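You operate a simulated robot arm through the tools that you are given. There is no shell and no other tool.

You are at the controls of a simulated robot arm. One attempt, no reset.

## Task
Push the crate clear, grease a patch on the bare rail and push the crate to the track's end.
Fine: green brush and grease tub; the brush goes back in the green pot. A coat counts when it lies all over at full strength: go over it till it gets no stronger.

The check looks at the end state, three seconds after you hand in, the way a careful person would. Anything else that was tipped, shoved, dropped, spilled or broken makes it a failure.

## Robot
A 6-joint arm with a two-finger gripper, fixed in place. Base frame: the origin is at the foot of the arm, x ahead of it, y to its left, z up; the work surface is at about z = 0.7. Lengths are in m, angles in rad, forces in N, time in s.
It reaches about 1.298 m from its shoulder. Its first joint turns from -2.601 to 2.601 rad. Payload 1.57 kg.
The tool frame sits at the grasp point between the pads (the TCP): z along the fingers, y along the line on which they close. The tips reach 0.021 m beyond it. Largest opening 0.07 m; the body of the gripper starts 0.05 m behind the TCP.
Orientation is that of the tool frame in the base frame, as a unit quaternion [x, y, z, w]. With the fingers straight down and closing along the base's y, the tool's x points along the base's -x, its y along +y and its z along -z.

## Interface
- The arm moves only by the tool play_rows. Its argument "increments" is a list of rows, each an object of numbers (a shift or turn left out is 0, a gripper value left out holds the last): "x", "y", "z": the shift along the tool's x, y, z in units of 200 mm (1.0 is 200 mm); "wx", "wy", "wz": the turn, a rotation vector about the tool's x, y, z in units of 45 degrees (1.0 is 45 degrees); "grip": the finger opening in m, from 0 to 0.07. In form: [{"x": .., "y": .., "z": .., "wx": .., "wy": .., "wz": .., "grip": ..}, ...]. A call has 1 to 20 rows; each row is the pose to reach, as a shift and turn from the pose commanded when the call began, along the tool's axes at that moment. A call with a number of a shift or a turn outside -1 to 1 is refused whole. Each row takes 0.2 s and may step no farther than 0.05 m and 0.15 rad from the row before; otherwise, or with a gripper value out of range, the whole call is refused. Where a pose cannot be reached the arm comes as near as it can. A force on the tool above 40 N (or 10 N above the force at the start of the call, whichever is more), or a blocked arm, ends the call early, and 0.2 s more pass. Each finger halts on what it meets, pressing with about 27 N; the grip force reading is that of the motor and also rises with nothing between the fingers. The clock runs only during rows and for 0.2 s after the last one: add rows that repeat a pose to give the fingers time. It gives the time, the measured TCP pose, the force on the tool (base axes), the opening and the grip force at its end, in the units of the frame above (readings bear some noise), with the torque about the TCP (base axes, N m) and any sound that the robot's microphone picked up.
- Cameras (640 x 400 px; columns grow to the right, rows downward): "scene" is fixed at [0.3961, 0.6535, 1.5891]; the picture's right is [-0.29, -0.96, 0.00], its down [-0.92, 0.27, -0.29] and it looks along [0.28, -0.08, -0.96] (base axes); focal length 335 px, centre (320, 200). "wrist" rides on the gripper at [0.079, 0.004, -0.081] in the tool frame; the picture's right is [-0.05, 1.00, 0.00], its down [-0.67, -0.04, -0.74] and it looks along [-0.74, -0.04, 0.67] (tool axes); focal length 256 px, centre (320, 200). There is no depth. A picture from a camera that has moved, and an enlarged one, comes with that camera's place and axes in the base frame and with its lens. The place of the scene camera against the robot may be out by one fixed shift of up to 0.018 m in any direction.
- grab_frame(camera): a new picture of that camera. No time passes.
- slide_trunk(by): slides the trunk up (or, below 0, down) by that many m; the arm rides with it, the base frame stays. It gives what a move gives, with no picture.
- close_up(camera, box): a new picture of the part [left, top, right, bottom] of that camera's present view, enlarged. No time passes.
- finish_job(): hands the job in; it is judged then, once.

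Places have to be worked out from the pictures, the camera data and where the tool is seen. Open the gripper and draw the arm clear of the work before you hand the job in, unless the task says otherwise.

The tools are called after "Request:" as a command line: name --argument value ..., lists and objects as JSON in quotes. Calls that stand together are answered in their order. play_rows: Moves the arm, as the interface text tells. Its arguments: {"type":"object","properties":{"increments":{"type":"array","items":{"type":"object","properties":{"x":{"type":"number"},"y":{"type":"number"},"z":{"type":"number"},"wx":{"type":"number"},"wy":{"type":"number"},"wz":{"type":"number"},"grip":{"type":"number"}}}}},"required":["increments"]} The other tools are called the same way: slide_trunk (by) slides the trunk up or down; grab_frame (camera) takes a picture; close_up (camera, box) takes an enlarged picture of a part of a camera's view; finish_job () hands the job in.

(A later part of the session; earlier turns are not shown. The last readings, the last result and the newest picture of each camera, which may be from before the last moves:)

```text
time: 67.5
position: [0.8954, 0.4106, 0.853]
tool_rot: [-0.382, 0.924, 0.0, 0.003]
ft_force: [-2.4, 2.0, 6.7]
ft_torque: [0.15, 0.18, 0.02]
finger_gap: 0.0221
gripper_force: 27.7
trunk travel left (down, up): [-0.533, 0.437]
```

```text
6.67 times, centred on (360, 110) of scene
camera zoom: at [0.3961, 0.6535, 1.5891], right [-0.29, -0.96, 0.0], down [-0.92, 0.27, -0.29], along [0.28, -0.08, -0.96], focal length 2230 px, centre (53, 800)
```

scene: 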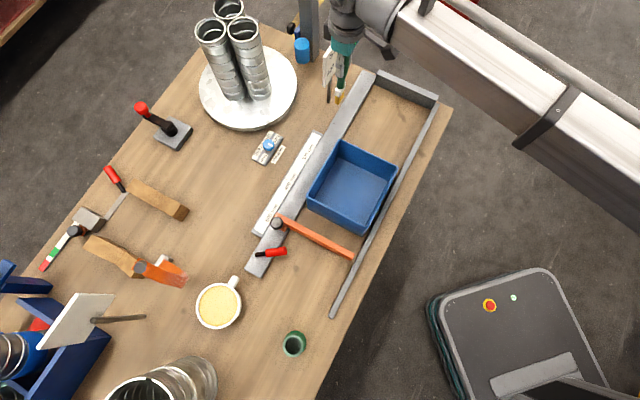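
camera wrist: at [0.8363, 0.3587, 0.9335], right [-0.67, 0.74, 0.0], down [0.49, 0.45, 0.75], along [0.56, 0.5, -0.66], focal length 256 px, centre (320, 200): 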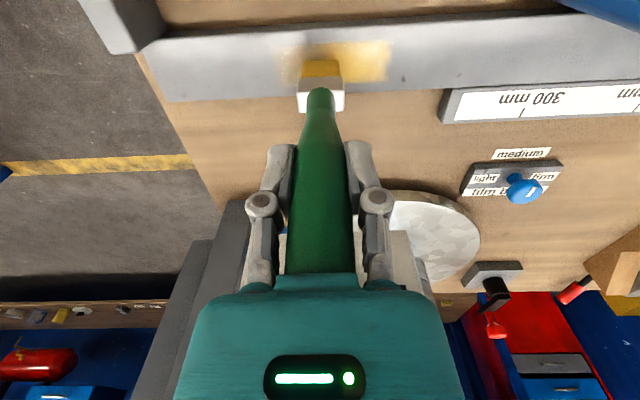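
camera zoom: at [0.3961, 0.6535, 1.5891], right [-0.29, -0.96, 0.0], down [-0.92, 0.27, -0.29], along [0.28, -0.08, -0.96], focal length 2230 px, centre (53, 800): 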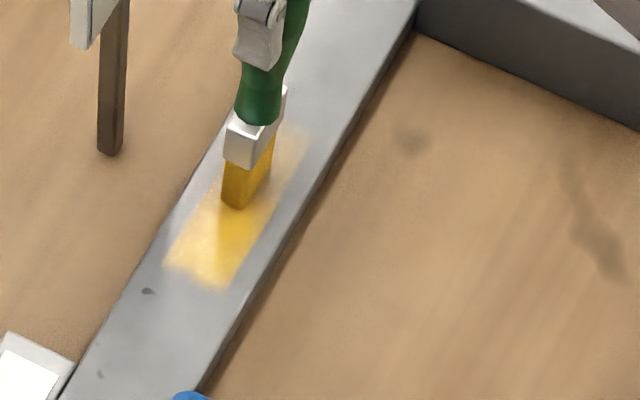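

There is a defined patch: it starts at about 173 mm on the scale (e≈0.294) and spans ≈30 mm across the middle of the rail (n≈0.907–0.936). I'll continue the stroke toward the far end to find its other limit.

Request:
play_rows --increments '[{"y": -0.1}, {"y": -0.2}, {"y": -0.3}, {"y": -0.4}]'

Request:
close_up --camera "wrist" --box '[200, 0, 520, 150]'

Request:
close_up --camera "scene" --box '[310, 50, 410, 140]'

```text
time: 68.5
position: [0.9526, 0.3549, 0.8537]
tool_rot: [-0.382, 0.924, 0.0, 0.002]
ft_force: [-2.1, 1.6, 7.1]
ft_torque: [0.02, 0.13, 0.01]
finger_gap: 0.0219
gripper_force: 26.6
trunk travel left (down, up): [-0.533, 0.437]
```

```text
2.00 times, centred on (360, 75) of wrist
camera zoom: at [0.8933, 0.3009, 0.9335], right [-0.67, 0.74, 0.0], down [0.49, 0.45, 0.75], along [0.56, 0.5, -0.67], focal length 512 px, centre (240, 450)
```

zoom: 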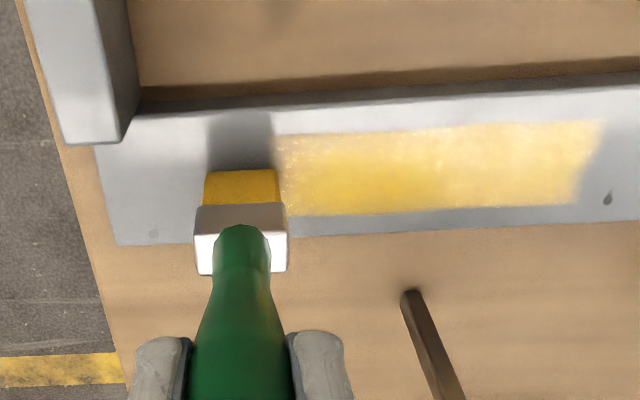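

```text
4.44 times, centred on (360, 95) of scene
camera zoom: at [0.3961, 0.6535, 1.5891], right [-0.29, -0.96, 0.0], down [-0.92, 0.27, -0.29], along [0.28, -0.08, -0.96], focal length 1487 px, centre (142, 667)
```

zoom: 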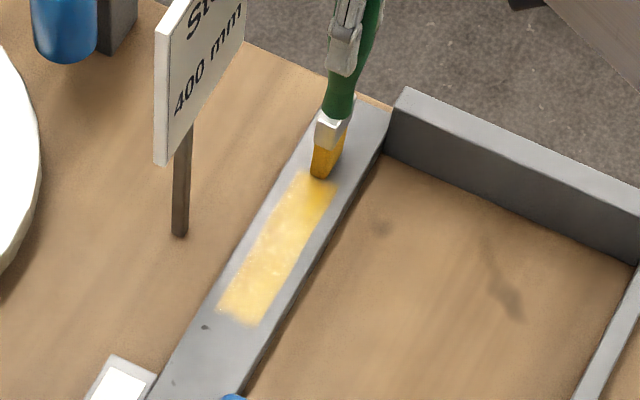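

The patch runs to about e≈0.41–0.44, roughly 12+ cm by 3 cm. I'll go over it back and forth in several lanes with the same light pressure.

Request:
play_rows --increments '[{"y": 0.1}, {"y": 0.2}, {"y": 0.3}, {"y": 0.4}, {"y": 0.5}, {"y": 0.6}, {"y": 0.72}, {"x": 0.05, "y": 0.72}, {"x": 0.05, "y": 0.6}, {"x": 0.05, "y": 0.5}, {"x": 0.05, "y": 0.4}, {"x": 0.05, "y": 0.3}, {"x": 0.05, "y": 0.2}, {"x": 0.05, "y": 0.1}, {"x": 0.05, "y": 0.0}, {"x": 0.0, "y": 0.0}, {"x": -0.05, "y": 0.1}, {"x": -0.05, "y": 0.25}, {"x": -0.05, "y": 0.4}, {"x": -0.05, "y": 0.55}]'

Request:
close_up --camera "wrist" --box '[160, 0, 480, 150]'

Request:
close_up --camera "scene" --box '[310, 50, 410, 140]'

```text
time: 72.7
position: [0.8823, 0.4393, 0.8521]
tool_rot: [-0.383, 0.924, 0.0, 0.001]
ft_force: [0.8, 0.3, 8.2]
ft_torque: [0.1, -0.03, -0.04]
finger_gap: 0.0213
gripper_force: 26.8
trunk travel left (down, up): [-0.533, 0.437]
```

```text
2.00 times, centred on (320, 75) of wrist
camera zoom: at [0.8218, 0.3871, 0.9334], right [-0.67, 0.74, 0.0], down [0.49, 0.44, 0.75], along [0.56, 0.5, -0.66], focal length 512 px, centre (320, 450)
```

zoom: 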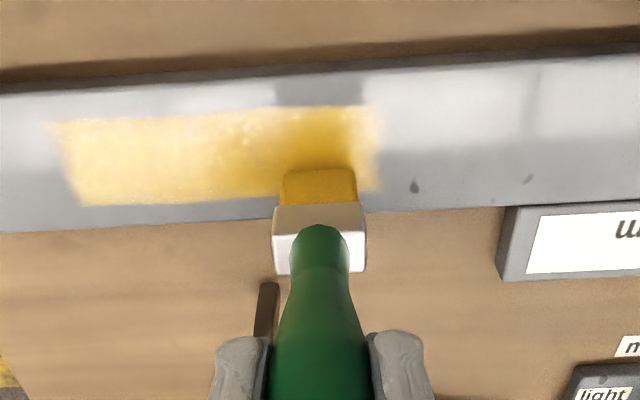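

```text
4.44 times, centred on (360, 95) of scene
camera zoom: at [0.3961, 0.6535, 1.5891], right [-0.29, -0.96, 0.0], down [-0.92, 0.27, -0.29], along [0.28, -0.08, -0.96], focal length 1487 px, centre (142, 667)
```

zoom: 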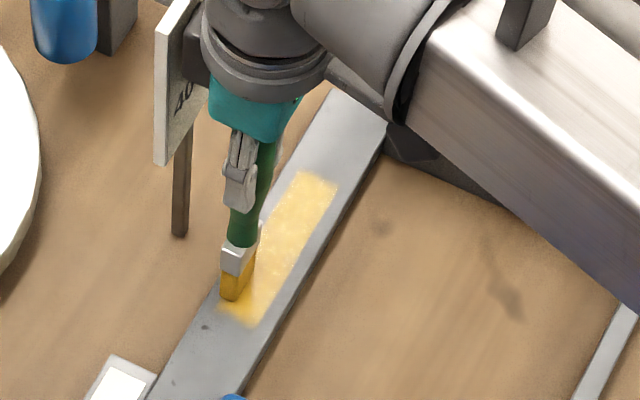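

The coat covers the patch but looks pale and speckled, so it needs more passes and likely more grease. I'll shift back to the centre lane (away from the sign), lift a little and slide aside to view the whole patch.

Request:
play_rows --increments '[{"x": 0.05}, {"x": 0.05, "y": 0.15}]'

Request:
slide_trunk --by 0.03

Request:
play_rows --increments '[{"y": 0.15}, {"y": 0.3}]'

Request:
close_up --camera "wrist" --box '[0, 0, 320, 150]'

Request:
close_up --camera "scene" --box '[310, 50, 410, 140]'

```text
time: 73.3
position: [0.8512, 0.4531, 0.8529]
tool_rot: [-0.382, 0.924, 0.001, 0.001]
ft_force: [-0.1, 0.1, 8.8]
ft_torque: [0.06, 0.1, 0.03]
finger_gap: 0.0217
gripper_force: 27.0
trunk travel left (down, up): [-0.533, 0.437]
```

```text
time: 74.0
position: [0.8526, 0.4551, 0.8816]
tool_rot: [-0.383, 0.924, 0.001, 0.001]
ft_force: [0.8, 0.5, -0.8]
ft_torque: [0.03, -0.01, -0.02]
finger_gap: 0.0218
gripper_force: 26.9
trunk travel left (down, up): [-0.563, 0.407]
```

```text
time: 74.6
position: [0.8084, 0.4975, 0.881]
tool_rot: [-0.382, 0.924, 0.0, 0.001]
ft_force: [0.2, -0.5, -0.2]
ft_torque: [0.01, 0.0, -0.03]
finger_gap: 0.0216
gripper_force: 27.2
trunk travel left (down, up): [-0.563, 0.407]
```

```text
2.00 times, centred on (160, 75) of wrist
camera zoom: at [0.7508, 0.4449, 0.9627], right [-0.67, 0.74, 0.0], down [0.49, 0.44, 0.75], along [0.56, 0.5, -0.67], focal length 512 px, centre (640, 450)
```

zoom: 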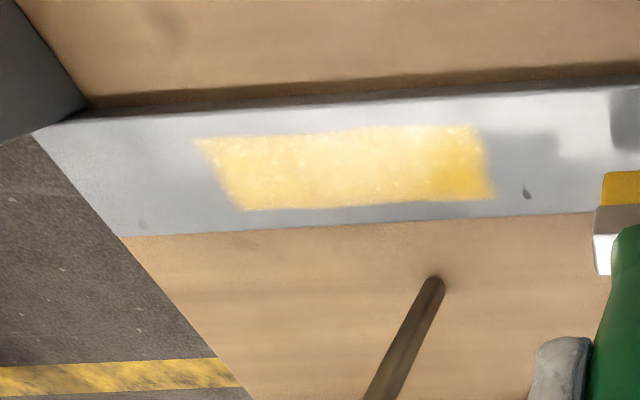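

```text
4.44 times, centred on (360, 95) of scene
camera zoom: at [0.3961, 0.6535, 1.5891], right [-0.29, -0.96, 0.0], down [-0.92, 0.27, -0.29], along [0.28, -0.08, -0.96], focal length 1487 px, centre (142, 667)
```

zoom: 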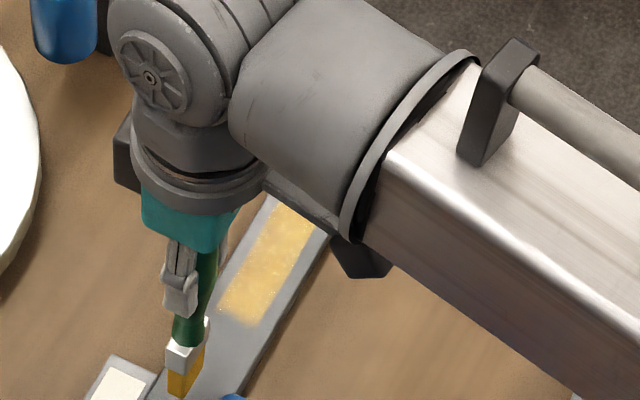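

The whole patch is visible: about 120 × 30 mm (e 0.292–0.413, n 0.906–0.936), covered but pale and grainy. I'll lift and go back to the mug to reload.

Request:
slide_trunk --by 0.115

Request:
play_rows --increments '[{"y": 0.2}, {"y": 0.4}, {"y": 0.6}, {"y": 0.8}, {"y": 1.0}]'

Request:
play_rows --increments '[{"y": 0.2}, {"y": 0.4}, {"y": 0.6}, {"y": 0.8}, {"y": 1.0}]'

Request:
play_rows --increments '[{"y": 0.2}, {"y": 0.4}, {"y": 0.6}]'

Request:
grab_frame --camera "wrist"

Request:
close_up --camera "scene" --box '[310, 50, 410, 140]'

```text
time: 76.1
position: [0.811, 0.4975, 0.9969]
tool_rot: [-0.383, 0.924, 0.001, 0.001]
ft_force: [-0.3, -0.7, -0.6]
ft_torque: [0.0, 0.01, -0.01]
finger_gap: 0.0216
gripper_force: 26.9
trunk travel left (down, up): [-0.678, 0.292]
```

```text
time: 77.3
position: [0.6695, 0.6384, 0.9969]
tool_rot: [-0.383, 0.924, 0.0, 0.0]
ft_force: [-0.7, -0.2, -0.4]
ft_torque: [-0.02, 0.01, 0.01]
finger_gap: 0.0217
gripper_force: 27.4
trunk travel left (down, up): [-0.678, 0.292]
```

```text
time: 78.5
position: [0.5266, 0.7803, 0.9961]
tool_rot: [-0.383, 0.924, 0.001, 0.001]
ft_force: [0.0, -0.6, -1.6]
ft_torque: [-0.01, 0.01, -0.01]
finger_gap: 0.0218
gripper_force: 26.9
trunk travel left (down, up): [-0.678, 0.292]
```

```text
time: 79.3
position: [0.441, 0.8661, 0.9967]
tool_rot: [-0.383, 0.924, 0.0, 0.001]
ft_force: [0.7, 0.0, -0.6]
ft_torque: [-0.01, -0.03, -0.01]
finger_gap: 0.0219
gripper_force: 27.0
trunk travel left (down, up): [-0.678, 0.292]
```

```text
taken
camera wrist: at [0.383, 0.8146, 1.0776], right [-0.67, 0.74, 0.0], down [0.49, 0.44, 0.75], along [0.56, 0.5, -0.67], focal length 256 px, centre (320, 200)
```

wrist: 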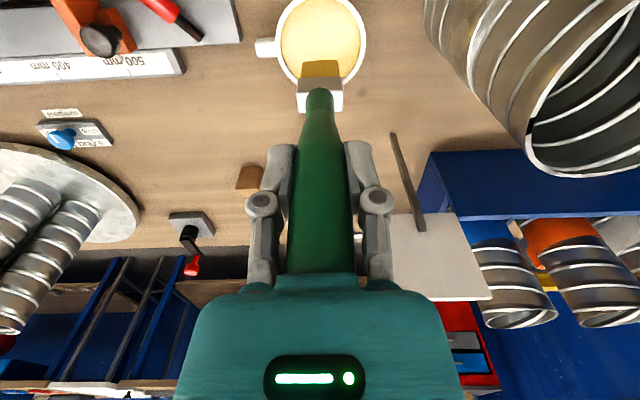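

```text
4.44 times, centred on (360, 95) of scene
camera zoom: at [0.3961, 0.6535, 1.5891], right [-0.29, -0.96, 0.0], down [-0.92, 0.27, -0.29], along [0.28, -0.08, -0.96], focal length 1487 px, centre (142, 667)
```

zoom: 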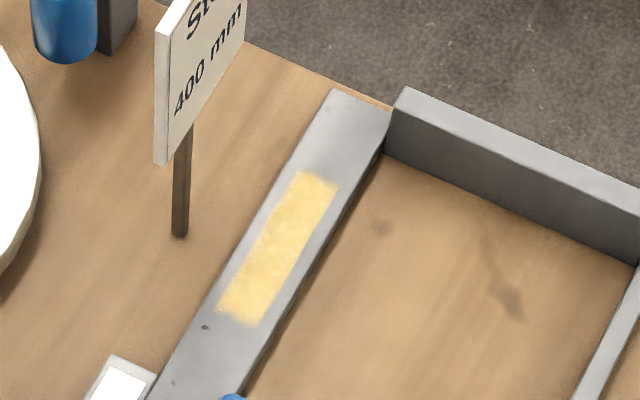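

Clear view: the coat is even but light. Now lowering to just above the grease, then gently into contact in small steps.

Request:
slide_trunk --by -0.112

Request:
slide_trunk --by -0.004

Request:
close_up --camera "wrist" --box '[230, 0, 410, 150]'

```text
time: 80.7
position: [0.4428, 0.8668, 0.8845]
tool_rot: [-0.383, 0.924, 0.001, 0.002]
ft_force: [-0.8, 0.3, 0.2]
ft_torque: [0.0, 0.03, -0.01]
finger_gap: 0.0219
gripper_force: 27.3
trunk travel left (down, up): [-0.566, 0.404]
```

```text
time: 81.2
position: [0.4419, 0.8658, 0.8806]
tool_rot: [-0.383, 0.924, 0.0, 0.0]
ft_force: [-0.7, -0.6, -1.3]
ft_torque: [0.0, 0.03, 0.01]
finger_gap: 0.0219
gripper_force: 27.3
trunk travel left (down, up): [-0.562, 0.408]
```

```text
2.67 times, centred on (320, 75) of wrist
camera zoom: at [0.3833, 0.814, 0.9617], right [-0.67, 0.74, 0.0], down [0.49, 0.44, 0.75], along [0.56, 0.5, -0.67], focal length 683 px, centre (320, 533)
```

zoom: 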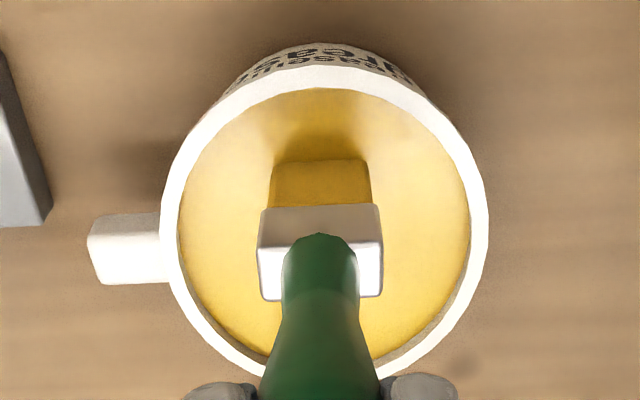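

No contact yet at 0.8806; continuing in 2 mm steps.

Request:
slide_trunk --by -0.002

Request:
slide_trunk --by -0.002

```text
time: 81.8
position: [0.4408, 0.8672, 0.8785]
tool_rot: [-0.383, 0.924, 0.0, 0.001]
ft_force: [0.8, 0.5, 0.2]
ft_torque: [-0.02, 0.01, 0.01]
finger_gap: 0.0217
gripper_force: 26.6
trunk travel left (down, up): [-0.56, 0.41]
```

```text
time: 82.3
position: [0.4404, 0.8651, 0.8783]
tool_rot: [-0.383, 0.924, 0.002, 0.002]
ft_force: [2.2, 3.1, 18.9]
ft_torque: [0.43, -0.29, 0.0]
finger_gap: 0.022
gripper_force: 27.2
trunk travel left (down, up): [-0.558, 0.412]
```

Contact with the grease made (~19 N). Lifting straight up, without any sideways motion, and returning to the patch.

Request:
slide_trunk --by 0.118

Request:
close_up --camera "wrist" --box '[230, 0, 410, 150]'

Request:
play_rows --increments '[{"y": -0.2}, {"y": -0.4}, {"y": -0.6}, {"y": -0.8}, {"y": -1.0}]'

Request:
play_rows --increments '[{"y": -0.2}, {"y": -0.4}, {"y": -0.6}, {"y": -0.8}, {"y": -1.0}]'

Request:
play_rows --increments '[{"y": -0.2}, {"y": -0.4}, {"y": -0.6}, {"y": -0.75}]'

```text
time: 83.8
position: [0.4418, 0.8668, 0.9951]
tool_rot: [-0.383, 0.924, 0.0, 0.001]
ft_force: [0.1, 1.0, -1.6]
ft_torque: [0.0, 0.0, 0.01]
finger_gap: 0.0219
gripper_force: 27.5
trunk travel left (down, up): [-0.676, 0.294]
```

```text
2.67 times, centred on (320, 75) of wrist
camera zoom: at [0.3834, 0.8142, 1.0755], right [-0.67, 0.74, 0.0], down [0.49, 0.44, 0.75], along [0.56, 0.5, -0.67], focal length 683 px, centre (320, 533)
```

zoom: 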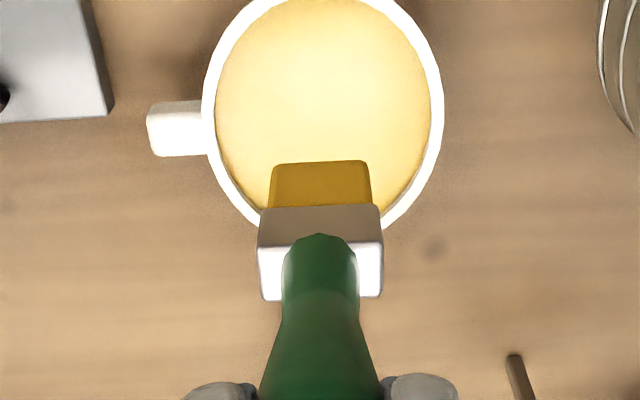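

```text
time: 85.0
position: [0.5825, 0.7253, 0.995]
tool_rot: [-0.383, 0.924, 0.001, 0.0]
ft_force: [0.0, 0.0, 0.0]
ft_torque: [0.0, -0.02, -0.03]
finger_gap: 0.0218
gripper_force: 27.2
trunk travel left (down, up): [-0.676, 0.294]
```

```text
time: 86.2
position: [0.7262, 0.5831, 0.9947]
tool_rot: [-0.383, 0.924, 0.001, 0.001]
ft_force: [1.3, 0.3, -0.8]
ft_torque: [0.02, -0.02, -0.03]
finger_gap: 0.0217
gripper_force: 26.9
trunk travel left (down, up): [-0.676, 0.294]
```

```text
time: 87.2
position: [0.8318, 0.4778, 0.9947]
tool_rot: [-0.383, 0.924, 0.0, 0.001]
ft_force: [-0.6, 0.0, -0.5]
ft_torque: [0.01, -0.02, -0.03]
finger_gap: 0.0219
gripper_force: 26.4
trunk travel left (down, up): [-0.676, 0.294]
```

Back above the rail just short of the patch; trunk travel −0.533 gave a light 7–8 N contact earlier, so I'll lower to exactly that.

Request:
play_rows --increments '[{"x": 0.012}, {"x": 0.012}]'

Request:
slide_trunk --by -0.135

Request:
slide_trunk --by -0.008

```text
time: 87.8
position: [0.8304, 0.4757, 0.9955]
tool_rot: [-0.384, 0.923, 0.0, 0.0]
ft_force: [0.3, 0.0, -0.7]
ft_torque: [-0.01, 0.01, -0.01]
finger_gap: 0.0219
gripper_force: 26.9
trunk travel left (down, up): [-0.676, 0.294]
```

```text
time: 89.4
position: [0.8295, 0.4762, 0.8592]
tool_rot: [-0.383, 0.924, 0.0, 0.001]
ft_force: [0.9, 0.2, -0.9]
ft_torque: [-0.02, 0.01, 0.01]
finger_gap: 0.0219
gripper_force: 27.3
trunk travel left (down, up): [-0.541, 0.429]
```

```text
time: 90.0
position: [0.8302, 0.475, 0.8526]
tool_rot: [-0.383, 0.924, 0.0, 0.002]
ft_force: [1.7, 1.6, 8.6]
ft_torque: [0.18, -0.17, -0.02]
finger_gap: 0.0216
gripper_force: 27.4
trunk travel left (down, up): [-0.533, 0.437]
```

Good contact at 8.6 N. Sweeping the patch in lanes again with the reloaded brush.

Request:
play_rows --increments '[{"y": -0.1}, {"y": -0.2}, {"y": -0.3}, {"y": -0.4}, {"y": -0.5}, {"y": -0.6}, {"y": -0.7}, {"y": -0.8}, {"x": 0.04, "y": -0.8}, {"x": 0.04, "y": -0.7}, {"x": 0.04, "y": -0.6}, {"x": 0.04, "y": -0.5}, {"x": 0.04, "y": -0.4}, {"x": 0.04, "y": -0.3}, {"x": 0.04, "y": -0.2}, {"x": 0.04, "y": -0.1}, {"x": 0.0, "y": -0.1}]'

Request:
close_up --camera "wrist" --box '[60, 0, 380, 150]'

Request:
close_up --camera "scene" --box '[310, 50, 410, 140]'

```text
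time: 93.6
position: [0.8435, 0.4607, 0.8523]
tool_rot: [-0.382, 0.924, 0.0, 0.001]
ft_force: [-2.5, -2.1, 7.0]
ft_torque: [-0.24, 0.41, 0.01]
finger_gap: 0.0217
gripper_force: 26.9
trunk travel left (down, up): [-0.533, 0.437]
```

```text
2.00 times, centred on (220, 75) of wrist
camera zoom: at [0.7839, 0.4084, 0.9335], right [-0.67, 0.74, 0.0], down [0.5, 0.44, 0.75], along [0.56, 0.5, -0.67], focal length 512 px, centre (520, 450)
```

zoom: 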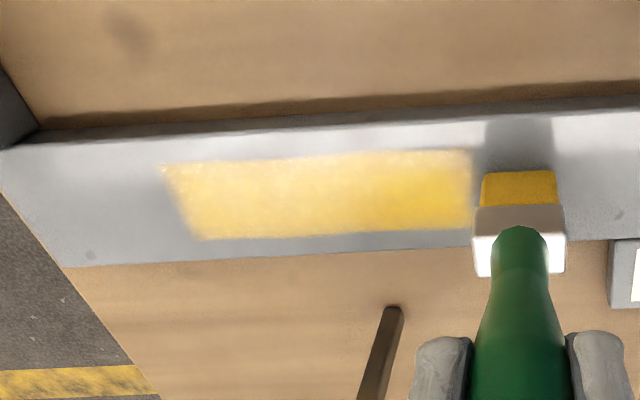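

```text
4.44 times, centred on (360, 95) of scene
camera zoom: at [0.3961, 0.6535, 1.5891], right [-0.29, -0.96, 0.0], down [-0.92, 0.27, -0.29], along [0.28, -0.08, -0.96], focal length 1487 px, centre (142, 667)
```

zoom: 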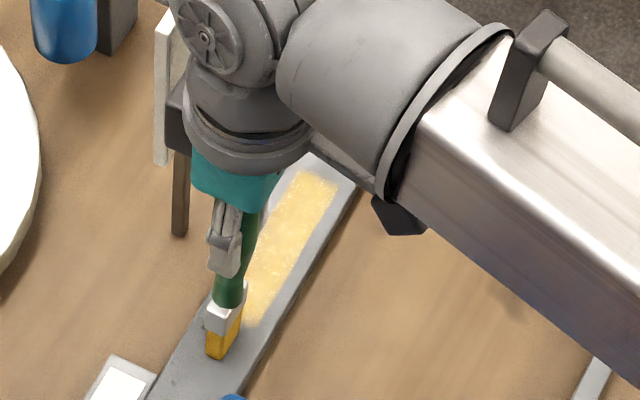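

Getting denser. More passes over centre and both side lanes.

Request:
play_rows --increments '[{"x": -0.03, "y": -0.1}, {"x": -0.03, "y": -0.2}, {"x": -0.03, "y": -0.3}, {"x": -0.03, "y": -0.4}, {"x": -0.03, "y": -0.5}, {"x": -0.03, "y": -0.6}, {"x": -0.03, "y": -0.7}, {"x": 0.0, "y": -0.72}, {"x": 0.0, "y": -0.6}, {"x": 0.0, "y": -0.5}, {"x": 0.0, "y": -0.4}, {"x": 0.0, "y": -0.3}, {"x": 0.0, "y": -0.2}, {"x": 0.0, "y": -0.1}, {"x": 0.0, "y": 0.0}]'

Request:
close_up --camera "wrist" --box '[60, 0, 380, 150]'

```text
time: 96.8
position: [0.8429, 0.4611, 0.8525]
tool_rot: [-0.383, 0.924, 0.001, 0.002]
ft_force: [3.2, -0.5, 9.3]
ft_torque: [-0.03, -0.18, -0.01]
finger_gap: 0.0218
gripper_force: 27.3
trunk travel left (down, up): [-0.533, 0.437]
```

```text
2.00 times, centred on (220, 75) of wrist
camera zoom: at [0.7841, 0.4087, 0.9334], right [-0.67, 0.74, 0.0], down [0.49, 0.44, 0.75], along [0.56, 0.5, -0.66], focal length 512 px, centre (520, 450)
```

zoom: 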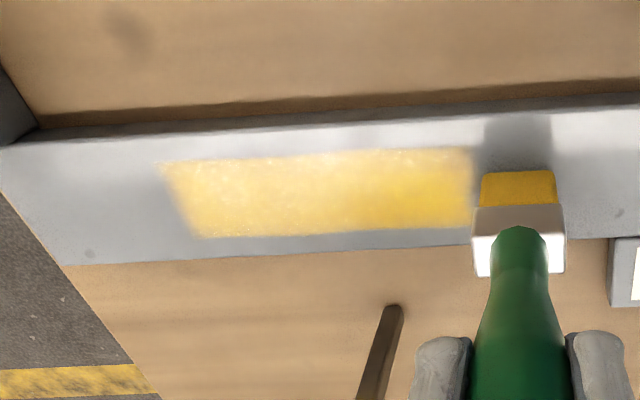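

Looks close to the previous picture. Zooming in more on the patch to judge the uniformity, including its edges.

Request:
close_up --camera "wrist" --box '[130, 60, 310, 130]'

Request:
close_up --camera "scene" --box '[350, 80, 400, 130]'

```text
3.56 times, centred on (220, 95) of wrist
camera zoom: at [0.7841, 0.4087, 0.9334], right [-0.67, 0.74, 0.0], down [0.49, 0.44, 0.75], along [0.56, 0.5, -0.66], focal length 910 px, centre (676, 573)
```

zoom: 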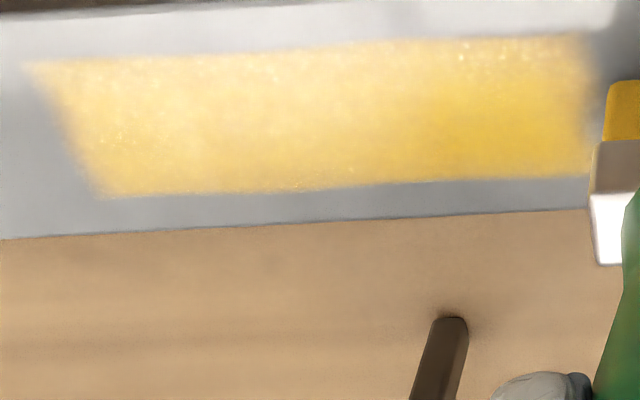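

```text
8.00 times, centred on (375, 105) of scene
camera zoom: at [0.3961, 0.6535, 1.5891], right [-0.29, -0.96, 0.0], down [-0.92, 0.27, -0.29], along [0.28, -0.08, -0.96], focal length 2677 px, centre (-120, 960)
```

zoom: 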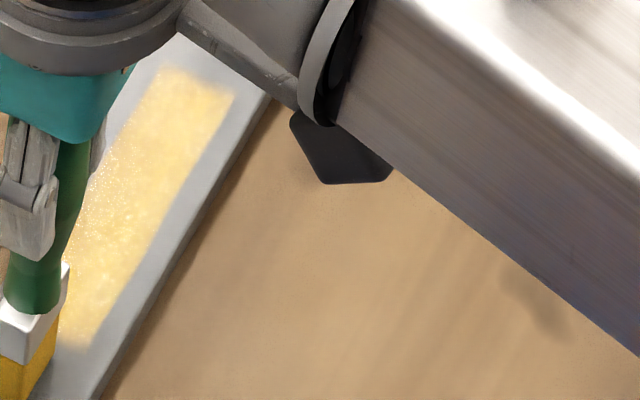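

I'll do another round with lanes set wider (to the patch's long edges) and slightly past both ends.

Request:
play_rows --increments '[{"x": 0.06, "y": 0.0}, {"x": 0.06, "y": -0.12}, {"x": 0.06, "y": -0.24}, {"x": 0.06, "y": -0.36}, {"x": 0.06, "y": -0.48}, {"x": 0.06, "y": -0.6}, {"x": 0.06, "y": -0.74}, {"x": 0.0, "y": -0.76}, {"x": -0.05, "y": -0.74}, {"x": -0.05, "y": -0.62}, {"x": -0.05, "y": -0.5}, {"x": -0.05, "y": -0.38}, {"x": -0.05, "y": -0.26}, {"x": -0.05, "y": -0.14}, {"x": -0.05, "y": -0.02}, {"x": 0.0, "y": 0.0}]'

Request:
play_rows --increments '[{"x": 0.03, "y": -0.1}, {"x": 0.03, "y": -0.2}, {"x": 0.03, "y": -0.3}, {"x": 0.03, "y": -0.4}, {"x": 0.03, "y": -0.5}, {"x": 0.03, "y": -0.6}, {"x": 0.03, "y": -0.74}, {"x": 0.0, "y": -0.76}, {"x": -0.02, "y": -0.74}, {"x": -0.02, "y": -0.6}, {"x": -0.02, "y": -0.5}, {"x": -0.02, "y": -0.4}, {"x": -0.02, "y": -0.3}, {"x": -0.02, "y": -0.2}, {"x": -0.02, "y": -0.1}, {"x": 0.0, "y": 0.0}]'

Request:
close_up --camera "wrist" --box '[130, 60, 310, 130]'

```text
time: 100.2
position: [0.8428, 0.462, 0.8527]
tool_rot: [-0.382, 0.924, 0.001, 0.001]
ft_force: [1.7, 1.8, 10.3]
ft_torque: [0.3, -0.35, -0.01]
finger_gap: 0.0215
gripper_force: 27.0
trunk travel left (down, up): [-0.533, 0.437]
```

```text
time: 103.6
position: [0.8447, 0.4599, 0.8526]
tool_rot: [-0.382, 0.924, 0.001, 0.001]
ft_force: [1.5, -2.3, 9.5]
ft_torque: [0.0, -0.2, -0.01]
finger_gap: 0.022
gripper_force: 27.1
trunk travel left (down, up): [-0.533, 0.437]
```

```text
3.56 times, centred on (220, 95) of wrist
camera zoom: at [0.7852, 0.4085, 0.9334], right [-0.67, 0.74, 0.0], down [0.49, 0.44, 0.75], along [0.56, 0.5, -0.66], focal length 910 px, centre (676, 573)
```

zoom: 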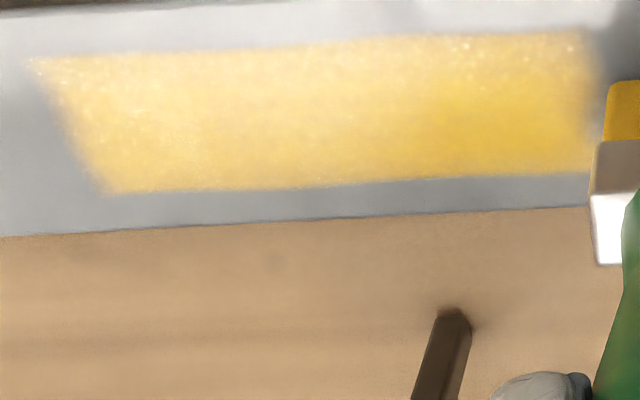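

Slightly denser. I'll go for another load and take an unobstructed comparison picture on the way.

Request:
slide_trunk --by 0.143

Request:
play_rows --increments '[{"y": 0.2}, {"y": 0.4}, {"y": 0.6}, {"y": 0.8}, {"y": 1.0}]'

Request:
play_rows --increments '[{"y": 0.2}, {"y": 0.4}, {"y": 0.6}, {"y": 0.8}, {"y": 1.0}]'

Request:
play_rows --increments '[{"y": 0.2}, {"y": 0.4}, {"y": 0.6}, {"y": 0.8}, {"y": 0.86}]'

Request:
close_up --camera "scene" --box '[310, 50, 410, 140]'

Request:
grab_frame --camera "wrist"

```text
time: 105.3
position: [0.8447, 0.4613, 0.994]
tool_rot: [-0.382, 0.924, 0.0, 0.0]
ft_force: [-0.7, -0.1, 0.0]
ft_torque: [0.02, 0.02, -0.05]
finger_gap: 0.0218
gripper_force: 26.6
trunk travel left (down, up): [-0.676, 0.294]
```

```text
time: 106.5
position: [0.7023, 0.6023, 0.9945]
tool_rot: [-0.383, 0.924, 0.001, 0.001]
ft_force: [0.9, 0.2, -0.2]
ft_torque: [-0.01, 0.01, 0.03]
finger_gap: 0.0217
gripper_force: 27.2
trunk travel left (down, up): [-0.676, 0.294]
```

```text
time: 107.7
position: [0.5619, 0.7451, 0.994]
tool_rot: [-0.383, 0.924, 0.001, 0.001]
ft_force: [-0.5, -0.9, -1.9]
ft_torque: [-0.02, 0.01, -0.03]
finger_gap: 0.0218
gripper_force: 27.3
trunk travel left (down, up): [-0.676, 0.294]
```

```text
time: 108.9
position: [0.4402, 0.8665, 0.9944]
tool_rot: [-0.383, 0.924, -0.001, 0.001]
ft_force: [0.2, -0.6, -1.2]
ft_torque: [0.01, 0.03, 0.02]
finger_gap: 0.0218
gripper_force: 26.8
trunk travel left (down, up): [-0.676, 0.294]
```

```text
4.44 times, centred on (360, 95) of scene
camera zoom: at [0.3961, 0.6535, 1.5891], right [-0.29, -0.96, 0.0], down [-0.92, 0.27, -0.29], along [0.28, -0.08, -0.96], focal length 1487 px, centre (142, 667)
```

zoom: 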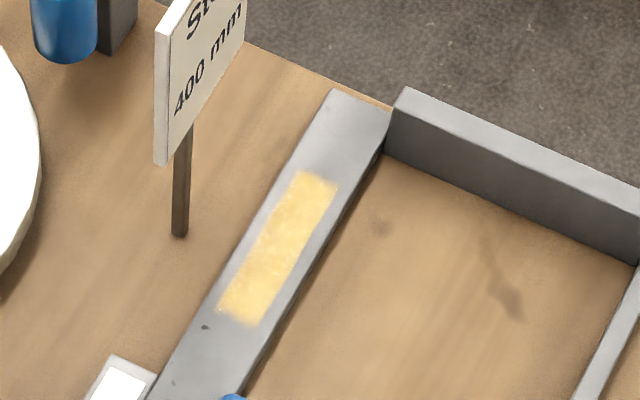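

```text
taken
camera wrist: at [0.3812, 0.8143, 1.0756], right [-0.67, 0.74, 0.0], down [0.49, 0.44, 0.75], along [0.56, 0.5, -0.67], focal length 256 px, centre (320, 200)
```

wrist: 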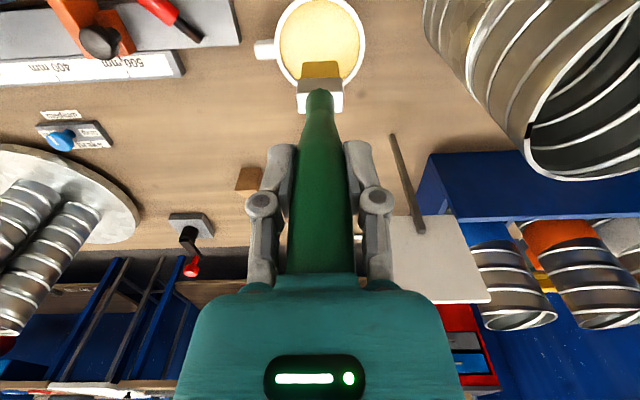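

I'll take a tighter reference picture of the coat, then reload.

Request:
close_up --camera "scene" --box '[354, 84, 390, 126]'

Request:
slide_trunk --by -0.113

Request:
slide_trunk --by -0.003

Request:
slide_trunk --by -0.0015

```text
9.52 times, centred on (372, 105) of scene
camera zoom: at [0.3961, 0.6535, 1.5891], right [-0.29, -0.96, 0.0], down [-0.92, 0.27, -0.29], along [0.28, -0.08, -0.96], focal length 3186 px, centre (-175, 1105)
```

zoom: 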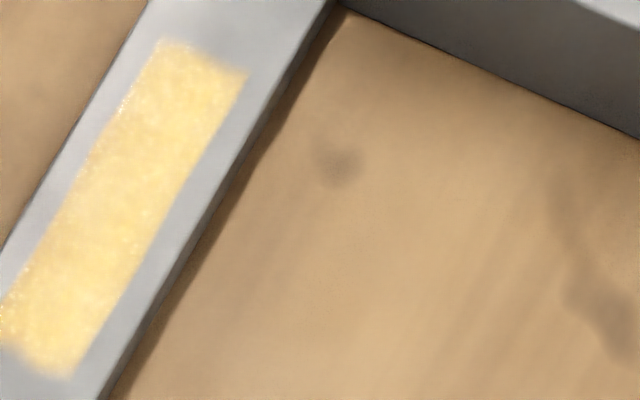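

```text
time: 110.3
position: [0.44, 0.8665, 0.8822]
tool_rot: [-0.383, 0.924, 0.0, 0.001]
ft_force: [0.1, 0.2, -0.7]
ft_torque: [0.01, 0.01, 0.0]
finger_gap: 0.0218
gripper_force: 26.6
trunk travel left (down, up): [-0.563, 0.407]
```

```text
time: 110.8
position: [0.4404, 0.8663, 0.8787]
tool_rot: [-0.383, 0.924, 0.0, 0.001]
ft_force: [-0.3, 0.4, -1.3]
ft_torque: [-0.01, 0.0, -0.01]
finger_gap: 0.0218
gripper_force: 27.3
trunk travel left (down, up): [-0.56, 0.41]
```

```text
time: 111.3
position: [0.4409, 0.8666, 0.8794]
tool_rot: [-0.383, 0.924, 0.001, 0.002]
ft_force: [2.6, 1.8, 12.9]
ft_torque: [0.32, -0.26, 0.01]
finger_gap: 0.0217
gripper_force: 27.5
trunk travel left (down, up): [-0.559, 0.411]
```

Contact made at 13 N. Lifting and returning over the patch.

Request:
slide_trunk --by 0.117

Request:
play_rows --increments '[{"y": -0.2}, {"y": -0.4}, {"y": -0.6}, {"y": -0.8}, {"y": -1.0}]'

Request:
play_rows --increments '[{"y": -0.2}, {"y": -0.4}, {"y": -0.6}, {"y": -0.8}, {"y": -1.0}]'

Request:
play_rows --increments '[{"x": 0.005, "y": -0.2}, {"x": 0.01, "y": -0.4}, {"x": 0.012, "y": -0.6}, {"x": 0.014, "y": -0.75}, {"x": 0.014, "y": -0.78}]'

Request:
slide_trunk --by -0.135

```text
time: 112.8
position: [0.4405, 0.8662, 0.9946]
tool_rot: [-0.383, 0.924, 0.0, 0.001]
ft_force: [0.5, -0.3, -1.2]
ft_torque: [-0.02, -0.04, 0.01]
finger_gap: 0.0219
gripper_force: 26.8
trunk travel left (down, up): [-0.676, 0.294]
```

```text
time: 114.0
position: [0.5827, 0.7248, 0.9933]
tool_rot: [-0.384, 0.924, 0.001, 0.001]
ft_force: [-0.5, -0.4, -1.4]
ft_torque: [0.01, -0.02, -0.04]
finger_gap: 0.0217
gripper_force: 27.2
trunk travel left (down, up): [-0.676, 0.294]
```

```text
time: 115.2
position: [0.7221, 0.5827, 0.9942]
tool_rot: [-0.383, 0.924, 0.001, 0.001]
ft_force: [-0.1, -0.2, -1.0]
ft_torque: [0.05, 0.01, 0.01]
finger_gap: 0.0217
gripper_force: 27.2
trunk travel left (down, up): [-0.676, 0.294]
```

```text
time: 116.4
position: [0.8323, 0.4711, 0.9945]
tool_rot: [-0.383, 0.924, 0.001, 0.0]
ft_force: [0.2, 0.3, -0.7]
ft_torque: [-0.02, -0.02, -0.06]
finger_gap: 0.0218
gripper_force: 26.8
trunk travel left (down, up): [-0.676, 0.294]
```

```text
time: 118.0
position: [0.8327, 0.4707, 0.8584]
tool_rot: [-0.382, 0.924, 0.0, 0.001]
ft_force: [0.2, -1.2, -1.2]
ft_torque: [0.02, 0.04, -0.02]
finger_gap: 0.022
gripper_force: 27.0
trunk travel left (down, up): [-0.541, 0.429]
```

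At rail level again just short of the patch; making contact and sweeping all lanes more slowly.

Request:
slide_trunk --by -0.008

Request:
play_rows --increments '[{"y": -0.1}, {"y": -0.18}, {"y": -0.26}, {"y": -0.34}, {"y": -0.42}, {"y": -0.5}, {"y": -0.58}, {"y": -0.66}, {"y": -0.74}, {"y": -0.8}, {"x": 0.05, "y": -0.8}, {"x": 0.05, "y": -0.72}, {"x": 0.05, "y": -0.64}, {"x": 0.05, "y": -0.56}, {"x": 0.05, "y": -0.48}, {"x": 0.05, "y": -0.4}, {"x": 0.05, "y": -0.32}, {"x": 0.05, "y": -0.24}, {"x": 0.05, "y": -0.16}, {"x": 0.05, "y": -0.08}]'

Request:
play_rows --increments '[{"x": -0.05, "y": 0.0}, {"x": -0.1, "y": 0.0}, {"x": -0.1, "y": -0.08}, {"x": -0.1, "y": -0.16}, {"x": -0.1, "y": -0.24}, {"x": -0.1, "y": -0.32}, {"x": -0.1, "y": -0.4}, {"x": -0.1, "y": -0.48}, {"x": -0.1, "y": -0.56}, {"x": -0.1, "y": -0.64}, {"x": -0.1, "y": -0.72}, {"x": -0.05, "y": -0.74}, {"x": 0.01, "y": -0.72}, {"x": 0.01, "y": -0.6}, {"x": 0.01, "y": -0.5}, {"x": 0.01, "y": -0.4}, {"x": 0.01, "y": -0.3}, {"x": 0.01, "y": -0.2}, {"x": 0.01, "y": -0.1}, {"x": 0.01, "y": 0.0}]'

Request:
close_up --camera "wrist" --box '[130, 60, 310, 130]'

```text
time: 118.6
position: [0.8323, 0.4716, 0.8529]
tool_rot: [-0.384, 0.923, 0.001, 0.002]
ft_force: [2.4, 2.5, 13.1]
ft_torque: [0.27, -0.34, 0.02]
finger_gap: 0.0219
gripper_force: 26.5
trunk travel left (down, up): [-0.533, 0.437]
```

```text
time: 122.8
position: [0.8356, 0.4519, 0.8526]
tool_rot: [-0.382, 0.924, 0.0, 0.001]
ft_force: [3.1, -2.1, 15.0]
ft_torque: [-0.15, -0.3, -0.03]
finger_gap: 0.0219
gripper_force: 27.2
trunk travel left (down, up): [-0.533, 0.437]
```

```text
time: 127.0
position: [0.8337, 0.4512, 0.8527]
tool_rot: [-0.384, 0.923, 0.001, 0.002]
ft_force: [2.4, -2.1, 14.9]
ft_torque: [-0.06, -0.24, 0.02]
finger_gap: 0.022
gripper_force: 26.9
trunk travel left (down, up): [-0.533, 0.437]
```

```text
3.56 times, centred on (220, 95) of wrist
camera zoom: at [0.7751, 0.3986, 0.9333], right [-0.67, 0.74, 0.0], down [0.49, 0.44, 0.75], along [0.56, 0.5, -0.66], focal length 910 px, centre (676, 573)
```

zoom: 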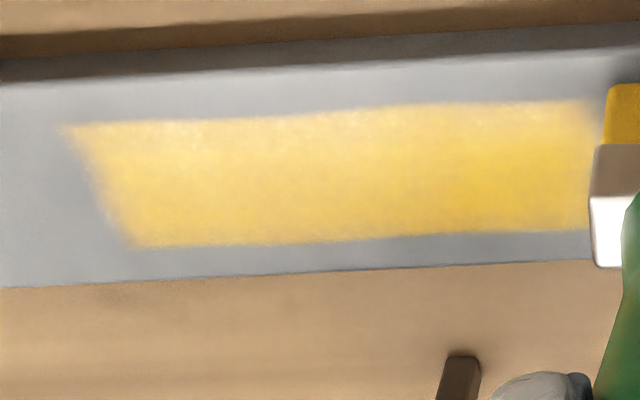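

Noticeably stronger and smoother. Another full round of lanes before judging again.

Request:
play_rows --increments '[{"x": -0.03, "y": 0.0}, {"x": -0.03, "y": -0.1}, {"x": -0.03, "y": -0.2}, {"x": -0.03, "y": -0.3}, {"x": -0.03, "y": -0.4}, {"x": -0.03, "y": -0.5}, {"x": -0.03, "y": -0.6}, {"x": -0.03, "y": -0.72}, {"x": -0.06, "y": -0.74}, {"x": -0.09, "y": -0.72}, {"x": -0.09, "y": -0.6}, {"x": -0.09, "y": -0.5}, {"x": -0.09, "y": -0.4}, {"x": -0.09, "y": -0.3}, {"x": -0.09, "y": -0.2}, {"x": -0.09, "y": -0.1}, {"x": -0.09, "y": 0.0}, {"x": -0.05, "y": 0.0}]'

Request:
play_rows --increments '[{"x": 0.0, "y": -0.12}, {"x": 0.0, "y": -0.24}, {"x": 0.0, "y": -0.36}, {"x": 0.0, "y": -0.48}, {"x": 0.0, "y": -0.6}, {"x": 0.0, "y": -0.72}, {"x": 0.04, "y": -0.74}, {"x": 0.06, "y": -0.7}, {"x": 0.06, "y": -0.6}, {"x": 0.06, "y": -0.5}, {"x": 0.06, "y": -0.4}, {"x": 0.06, "y": -0.3}, {"x": 0.06, "y": -0.2}, {"x": 0.06, "y": -0.1}, {"x": 0.06, "y": 0.0}, {"x": 0.06, "y": 0.0}]'

Request:
close_up --camera "wrist" --box '[130, 60, 310, 130]'

```text
time: 130.8
position: [0.8406, 0.4599, 0.8529]
tool_rot: [-0.382, 0.924, 0.001, 0.002]
ft_force: [3.5, 4.5, 16.7]
ft_torque: [0.68, -0.45, -0.04]
finger_gap: 0.022
gripper_force: 27.4
trunk travel left (down, up): [-0.533, 0.437]
```

```text
time: 134.2
position: [0.8331, 0.4506, 0.8524]
tool_rot: [-0.383, 0.924, 0.0, 0.002]
ft_force: [1.6, -1.7, 13.9]
ft_torque: [-0.09, -0.21, -0.02]
finger_gap: 0.0218
gripper_force: 27.5
trunk travel left (down, up): [-0.533, 0.437]
```

```text
3.56 times, centred on (220, 95) of wrist
camera zoom: at [0.7733, 0.3971, 0.9333], right [-0.67, 0.74, 0.0], down [0.49, 0.44, 0.75], along [0.56, 0.5, -0.66], focal length 910 px, centre (676, 573)
```

zoom: 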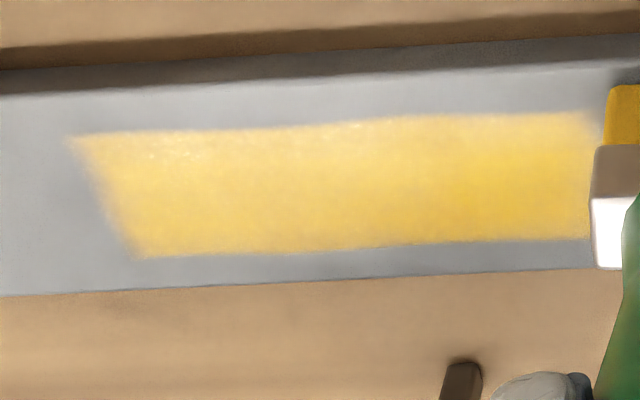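

Little change now. I'll do one more reload and a final round, then compare for any further strengthening.

Request:
slide_trunk --by 0.143

Request:
play_rows --increments '[{"x": -0.02, "y": 0.2}, {"x": -0.04, "y": 0.4}, {"x": -0.06, "y": 0.6}, {"x": -0.08, "y": 0.8}, {"x": -0.08, "y": 1.0}]'

Request:
play_rows --increments '[{"y": 0.2}, {"y": 0.4}, {"y": 0.6}, {"y": 0.8}, {"y": 1.0}]'

Request:
play_rows --increments '[{"y": 0.2}, {"y": 0.4}, {"y": 0.6}, {"y": 0.8}, {"y": 0.86}]'

Request:
close_up --camera "scene" --box '[354, 84, 390, 126]'

Request:
close_up --camera "scene" --box '[310, 50, 410, 140]'

```text
time: 135.9
position: [0.833, 0.4509, 0.9935]
tool_rot: [-0.383, 0.924, 0.0, 0.0]
ft_force: [-0.8, 0.0, -0.8]
ft_torque: [-0.02, -0.02, -0.01]
finger_gap: 0.0218
gripper_force: 27.0
trunk travel left (down, up): [-0.676, 0.294]
```

```text
time: 137.1
position: [0.7038, 0.6035, 0.9945]
tool_rot: [-0.382, 0.924, 0.0, 0.002]
ft_force: [0.0, 0.2, -1.0]
ft_torque: [0.0, -0.02, 0.0]
finger_gap: 0.0215
gripper_force: 27.0
trunk travel left (down, up): [-0.676, 0.294]
```

```text
time: 138.3
position: [0.5618, 0.7444, 0.9943]
tool_rot: [-0.383, 0.924, 0.001, 0.0]
ft_force: [0.1, 0.3, -0.7]
ft_torque: [0.0, 0.02, -0.04]
finger_gap: 0.022
gripper_force: 27.3
trunk travel left (down, up): [-0.676, 0.294]
```

```text
time: 139.5
position: [0.4397, 0.8646, 0.9932]
tool_rot: [-0.383, 0.924, 0.0, 0.0]
ft_force: [-0.8, 0.3, 0.3]
ft_torque: [-0.05, -0.01, 0.0]
finger_gap: 0.0217
gripper_force: 27.0
trunk travel left (down, up): [-0.676, 0.294]
```

```text
9.52 times, centred on (372, 105) of scene
camera zoom: at [0.3961, 0.6535, 1.5891], right [-0.29, -0.96, 0.0], down [-0.92, 0.27, -0.29], along [0.28, -0.08, -0.96], focal length 3186 px, centre (-175, 1105)
```

zoom: 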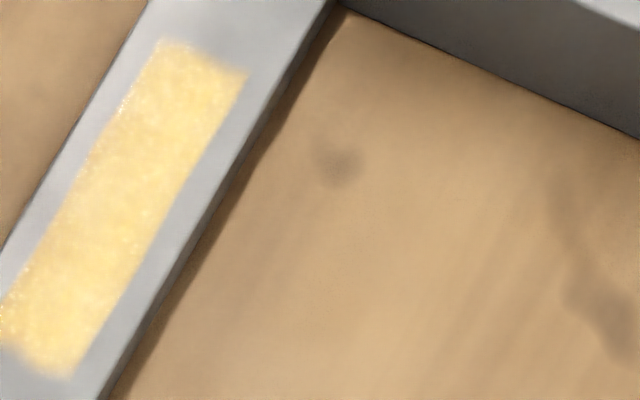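

```text
4.44 times, centred on (360, 95) of scene
camera zoom: at [0.3961, 0.6535, 1.5891], right [-0.29, -0.96, 0.0], down [-0.92, 0.27, -0.29], along [0.28, -0.08, -0.96], focal length 1487 px, centre (142, 667)
```

zoom: 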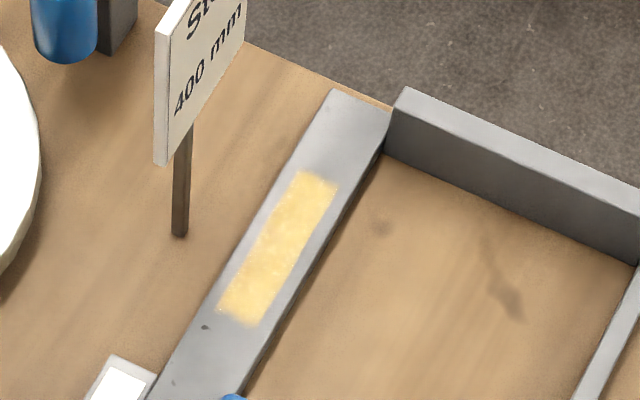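

From the fixed camera the coat is identical to the picture before the last two rounds, so it has stopped getting stronger. To be safe on edges and corners I'll reload once more and trace the border.

Request:
slide_trunk --by -0.113

Request:
slide_trunk --by -0.003

Request:
slide_trunk --by -0.0015

Request:
slide_trunk --by 0.1175

Request:
play_rows --increments '[{"y": -0.2}, {"y": -0.4}, {"y": -0.6}, {"y": -0.8}, {"y": -1.0}]'

Request:
play_rows --increments '[{"y": -0.2}, {"y": -0.4}, {"y": -0.6}, {"y": -0.8}, {"y": -1.0}]'

Request:
play_rows --increments '[{"x": 0.003, "y": -0.2}, {"x": 0.005, "y": -0.4}, {"x": 0.007, "y": -0.6}, {"x": 0.008, "y": -0.75}, {"x": 0.008, "y": -0.78}]'

Request:
slide_trunk --by -0.135

```text
time: 140.9
position: [0.4397, 0.8653, 0.8821]
tool_rot: [-0.383, 0.924, 0.001, 0.001]
ft_force: [0.6, -0.6, -0.7]
ft_torque: [0.0, 0.02, 0.0]
finger_gap: 0.0217
gripper_force: 27.1
trunk travel left (down, up): [-0.563, 0.407]
```

```text
time: 141.4
position: [0.4395, 0.8653, 0.8776]
tool_rot: [-0.383, 0.924, 0.001, 0.002]
ft_force: [0.9, 0.8, 3.0]
ft_torque: [0.08, -0.04, 0.0]
finger_gap: 0.0219
gripper_force: 27.2
trunk travel left (down, up): [-0.56, 0.41]
```

```text
time: 142.0
position: [0.4397, 0.8663, 0.8784]
tool_rot: [-0.383, 0.924, 0.001, 0.002]
ft_force: [2.7, 3.2, 19.8]
ft_torque: [0.42, -0.35, 0.01]
finger_gap: 0.0221
gripper_force: 27.5
trunk travel left (down, up): [-0.558, 0.412]
```

```text
time: 143.4
position: [0.4407, 0.8654, 0.9945]
tool_rot: [-0.383, 0.924, 0.001, 0.001]
ft_force: [0.5, -0.8, -0.3]
ft_torque: [-0.02, -0.01, -0.02]
finger_gap: 0.0218
gripper_force: 27.1
trunk travel left (down, up): [-0.676, 0.294]
```

```text
time: 144.6
position: [0.581, 0.7248, 0.9948]
tool_rot: [-0.383, 0.924, 0.001, 0.0]
ft_force: [-0.5, 0.2, 0.0]
ft_torque: [-0.01, 0.01, -0.01]
finger_gap: 0.0216
gripper_force: 27.1
trunk travel left (down, up): [-0.676, 0.294]
```

```text
time: 145.8
position: [0.7225, 0.5838, 0.9942]
tool_rot: [-0.383, 0.924, 0.0, 0.001]
ft_force: [-0.6, -0.5, -0.6]
ft_torque: [-0.03, 0.04, -0.01]
finger_gap: 0.0217
gripper_force: 26.9
trunk travel left (down, up): [-0.676, 0.294]
```

```text
time: 147.0
position: [0.8324, 0.4705, 0.995]
tool_rot: [-0.382, 0.924, 0.001, 0.001]
ft_force: [-0.6, 0.1, -0.8]
ft_torque: [-0.02, 0.0, 0.02]
finger_gap: 0.0217
gripper_force: 26.9
trunk travel left (down, up): [-0.676, 0.294]
```

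```text
time: 148.7
position: [0.831, 0.4716, 0.8593]
tool_rot: [-0.383, 0.924, 0.0, 0.001]
ft_force: [-0.2, 0.4, -0.5]
ft_torque: [0.0, -0.01, 0.0]
finger_gap: 0.0218
gripper_force: 26.8
trunk travel left (down, up): [-0.541, 0.429]
```

Making contact and tracing the patch's borders and ends.

Request:
slide_trunk --by -0.0078

Request:
play_rows --increments '[{"x": 0.04, "y": -0.05}, {"x": 0.075, "y": -0.12}, {"x": 0.075, "y": -0.2}, {"x": 0.075, "y": -0.3}, {"x": 0.075, "y": -0.4}, {"x": 0.075, "y": -0.5}, {"x": 0.075, "y": -0.6}, {"x": 0.075, "y": -0.7}, {"x": 0.075, "y": -0.77}, {"x": 0.04, "y": -0.77}, {"x": 0.0, "y": -0.77}, {"x": -0.035, "y": -0.77}, {"x": -0.07, "y": -0.77}, {"x": -0.07, "y": -0.68}, {"x": -0.07, "y": -0.58}, {"x": -0.07, "y": -0.48}, {"x": -0.07, "y": -0.38}, {"x": -0.07, "y": -0.28}, {"x": -0.07, "y": -0.18}, {"x": -0.07, "y": -0.12}]'

Request:
play_rows --increments '[{"x": 0.035, "y": 0.0}, {"x": 0.07, "y": 0.0}, {"x": 0.105, "y": 0.0}, {"x": 0.14, "y": 0.0}, {"x": 0.12, "y": -0.1}, {"x": 0.12, "y": -0.2}, {"x": 0.12, "y": -0.3}, {"x": 0.12, "y": -0.4}, {"x": 0.12, "y": -0.5}, {"x": 0.12, "y": -0.64}, {"x": 0.09, "y": -0.64}, {"x": 0.06, "y": -0.6}, {"x": 0.06, "y": -0.5}, {"x": 0.06, "y": -0.4}, {"x": 0.06, "y": -0.3}, {"x": 0.06, "y": -0.2}, {"x": 0.06, "y": -0.1}, {"x": 0.06, "y": 0.0}, {"x": 0.06, "y": 0.1}]'

Request:
close_up --camera "wrist" --box '[130, 60, 310, 130]'

```text
time: 149.2
position: [0.8312, 0.4708, 0.8524]
tool_rot: [-0.382, 0.924, 0.001, 0.002]
ft_force: [2.3, 2.1, 11.1]
ft_torque: [0.23, -0.32, 0.0]
finger_gap: 0.0219
gripper_force: 27.2
trunk travel left (down, up): [-0.533, 0.437]
```

```text
time: 153.4
position: [0.858, 0.4642, 0.8518]
tool_rot: [-0.383, 0.924, 0.0, 0.001]
ft_force: [2.5, -3.4, 11.8]
ft_torque: [-0.22, -0.32, -0.04]
finger_gap: 0.0217
gripper_force: 27.0
trunk travel left (down, up): [-0.533, 0.437]
```

```text
time: 157.4
position: [0.8337, 0.4705, 0.8522]
tool_rot: [-0.382, 0.924, 0.001, 0.002]
ft_force: [2.4, -1.9, 12.4]
ft_torque: [-0.08, -0.2, -0.01]
finger_gap: 0.0217
gripper_force: 27.5
trunk travel left (down, up): [-0.533, 0.437]
```

```text
3.56 times, centred on (220, 95) of wrist
camera zoom: at [0.7757, 0.4174, 0.9334], right [-0.67, 0.74, 0.0], down [0.49, 0.44, 0.75], along [0.56, 0.5, -0.66], focal length 910 px, centre (676, 573)
```

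zoom: 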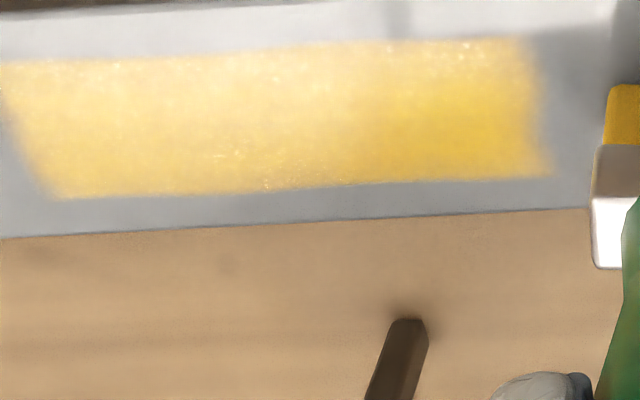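

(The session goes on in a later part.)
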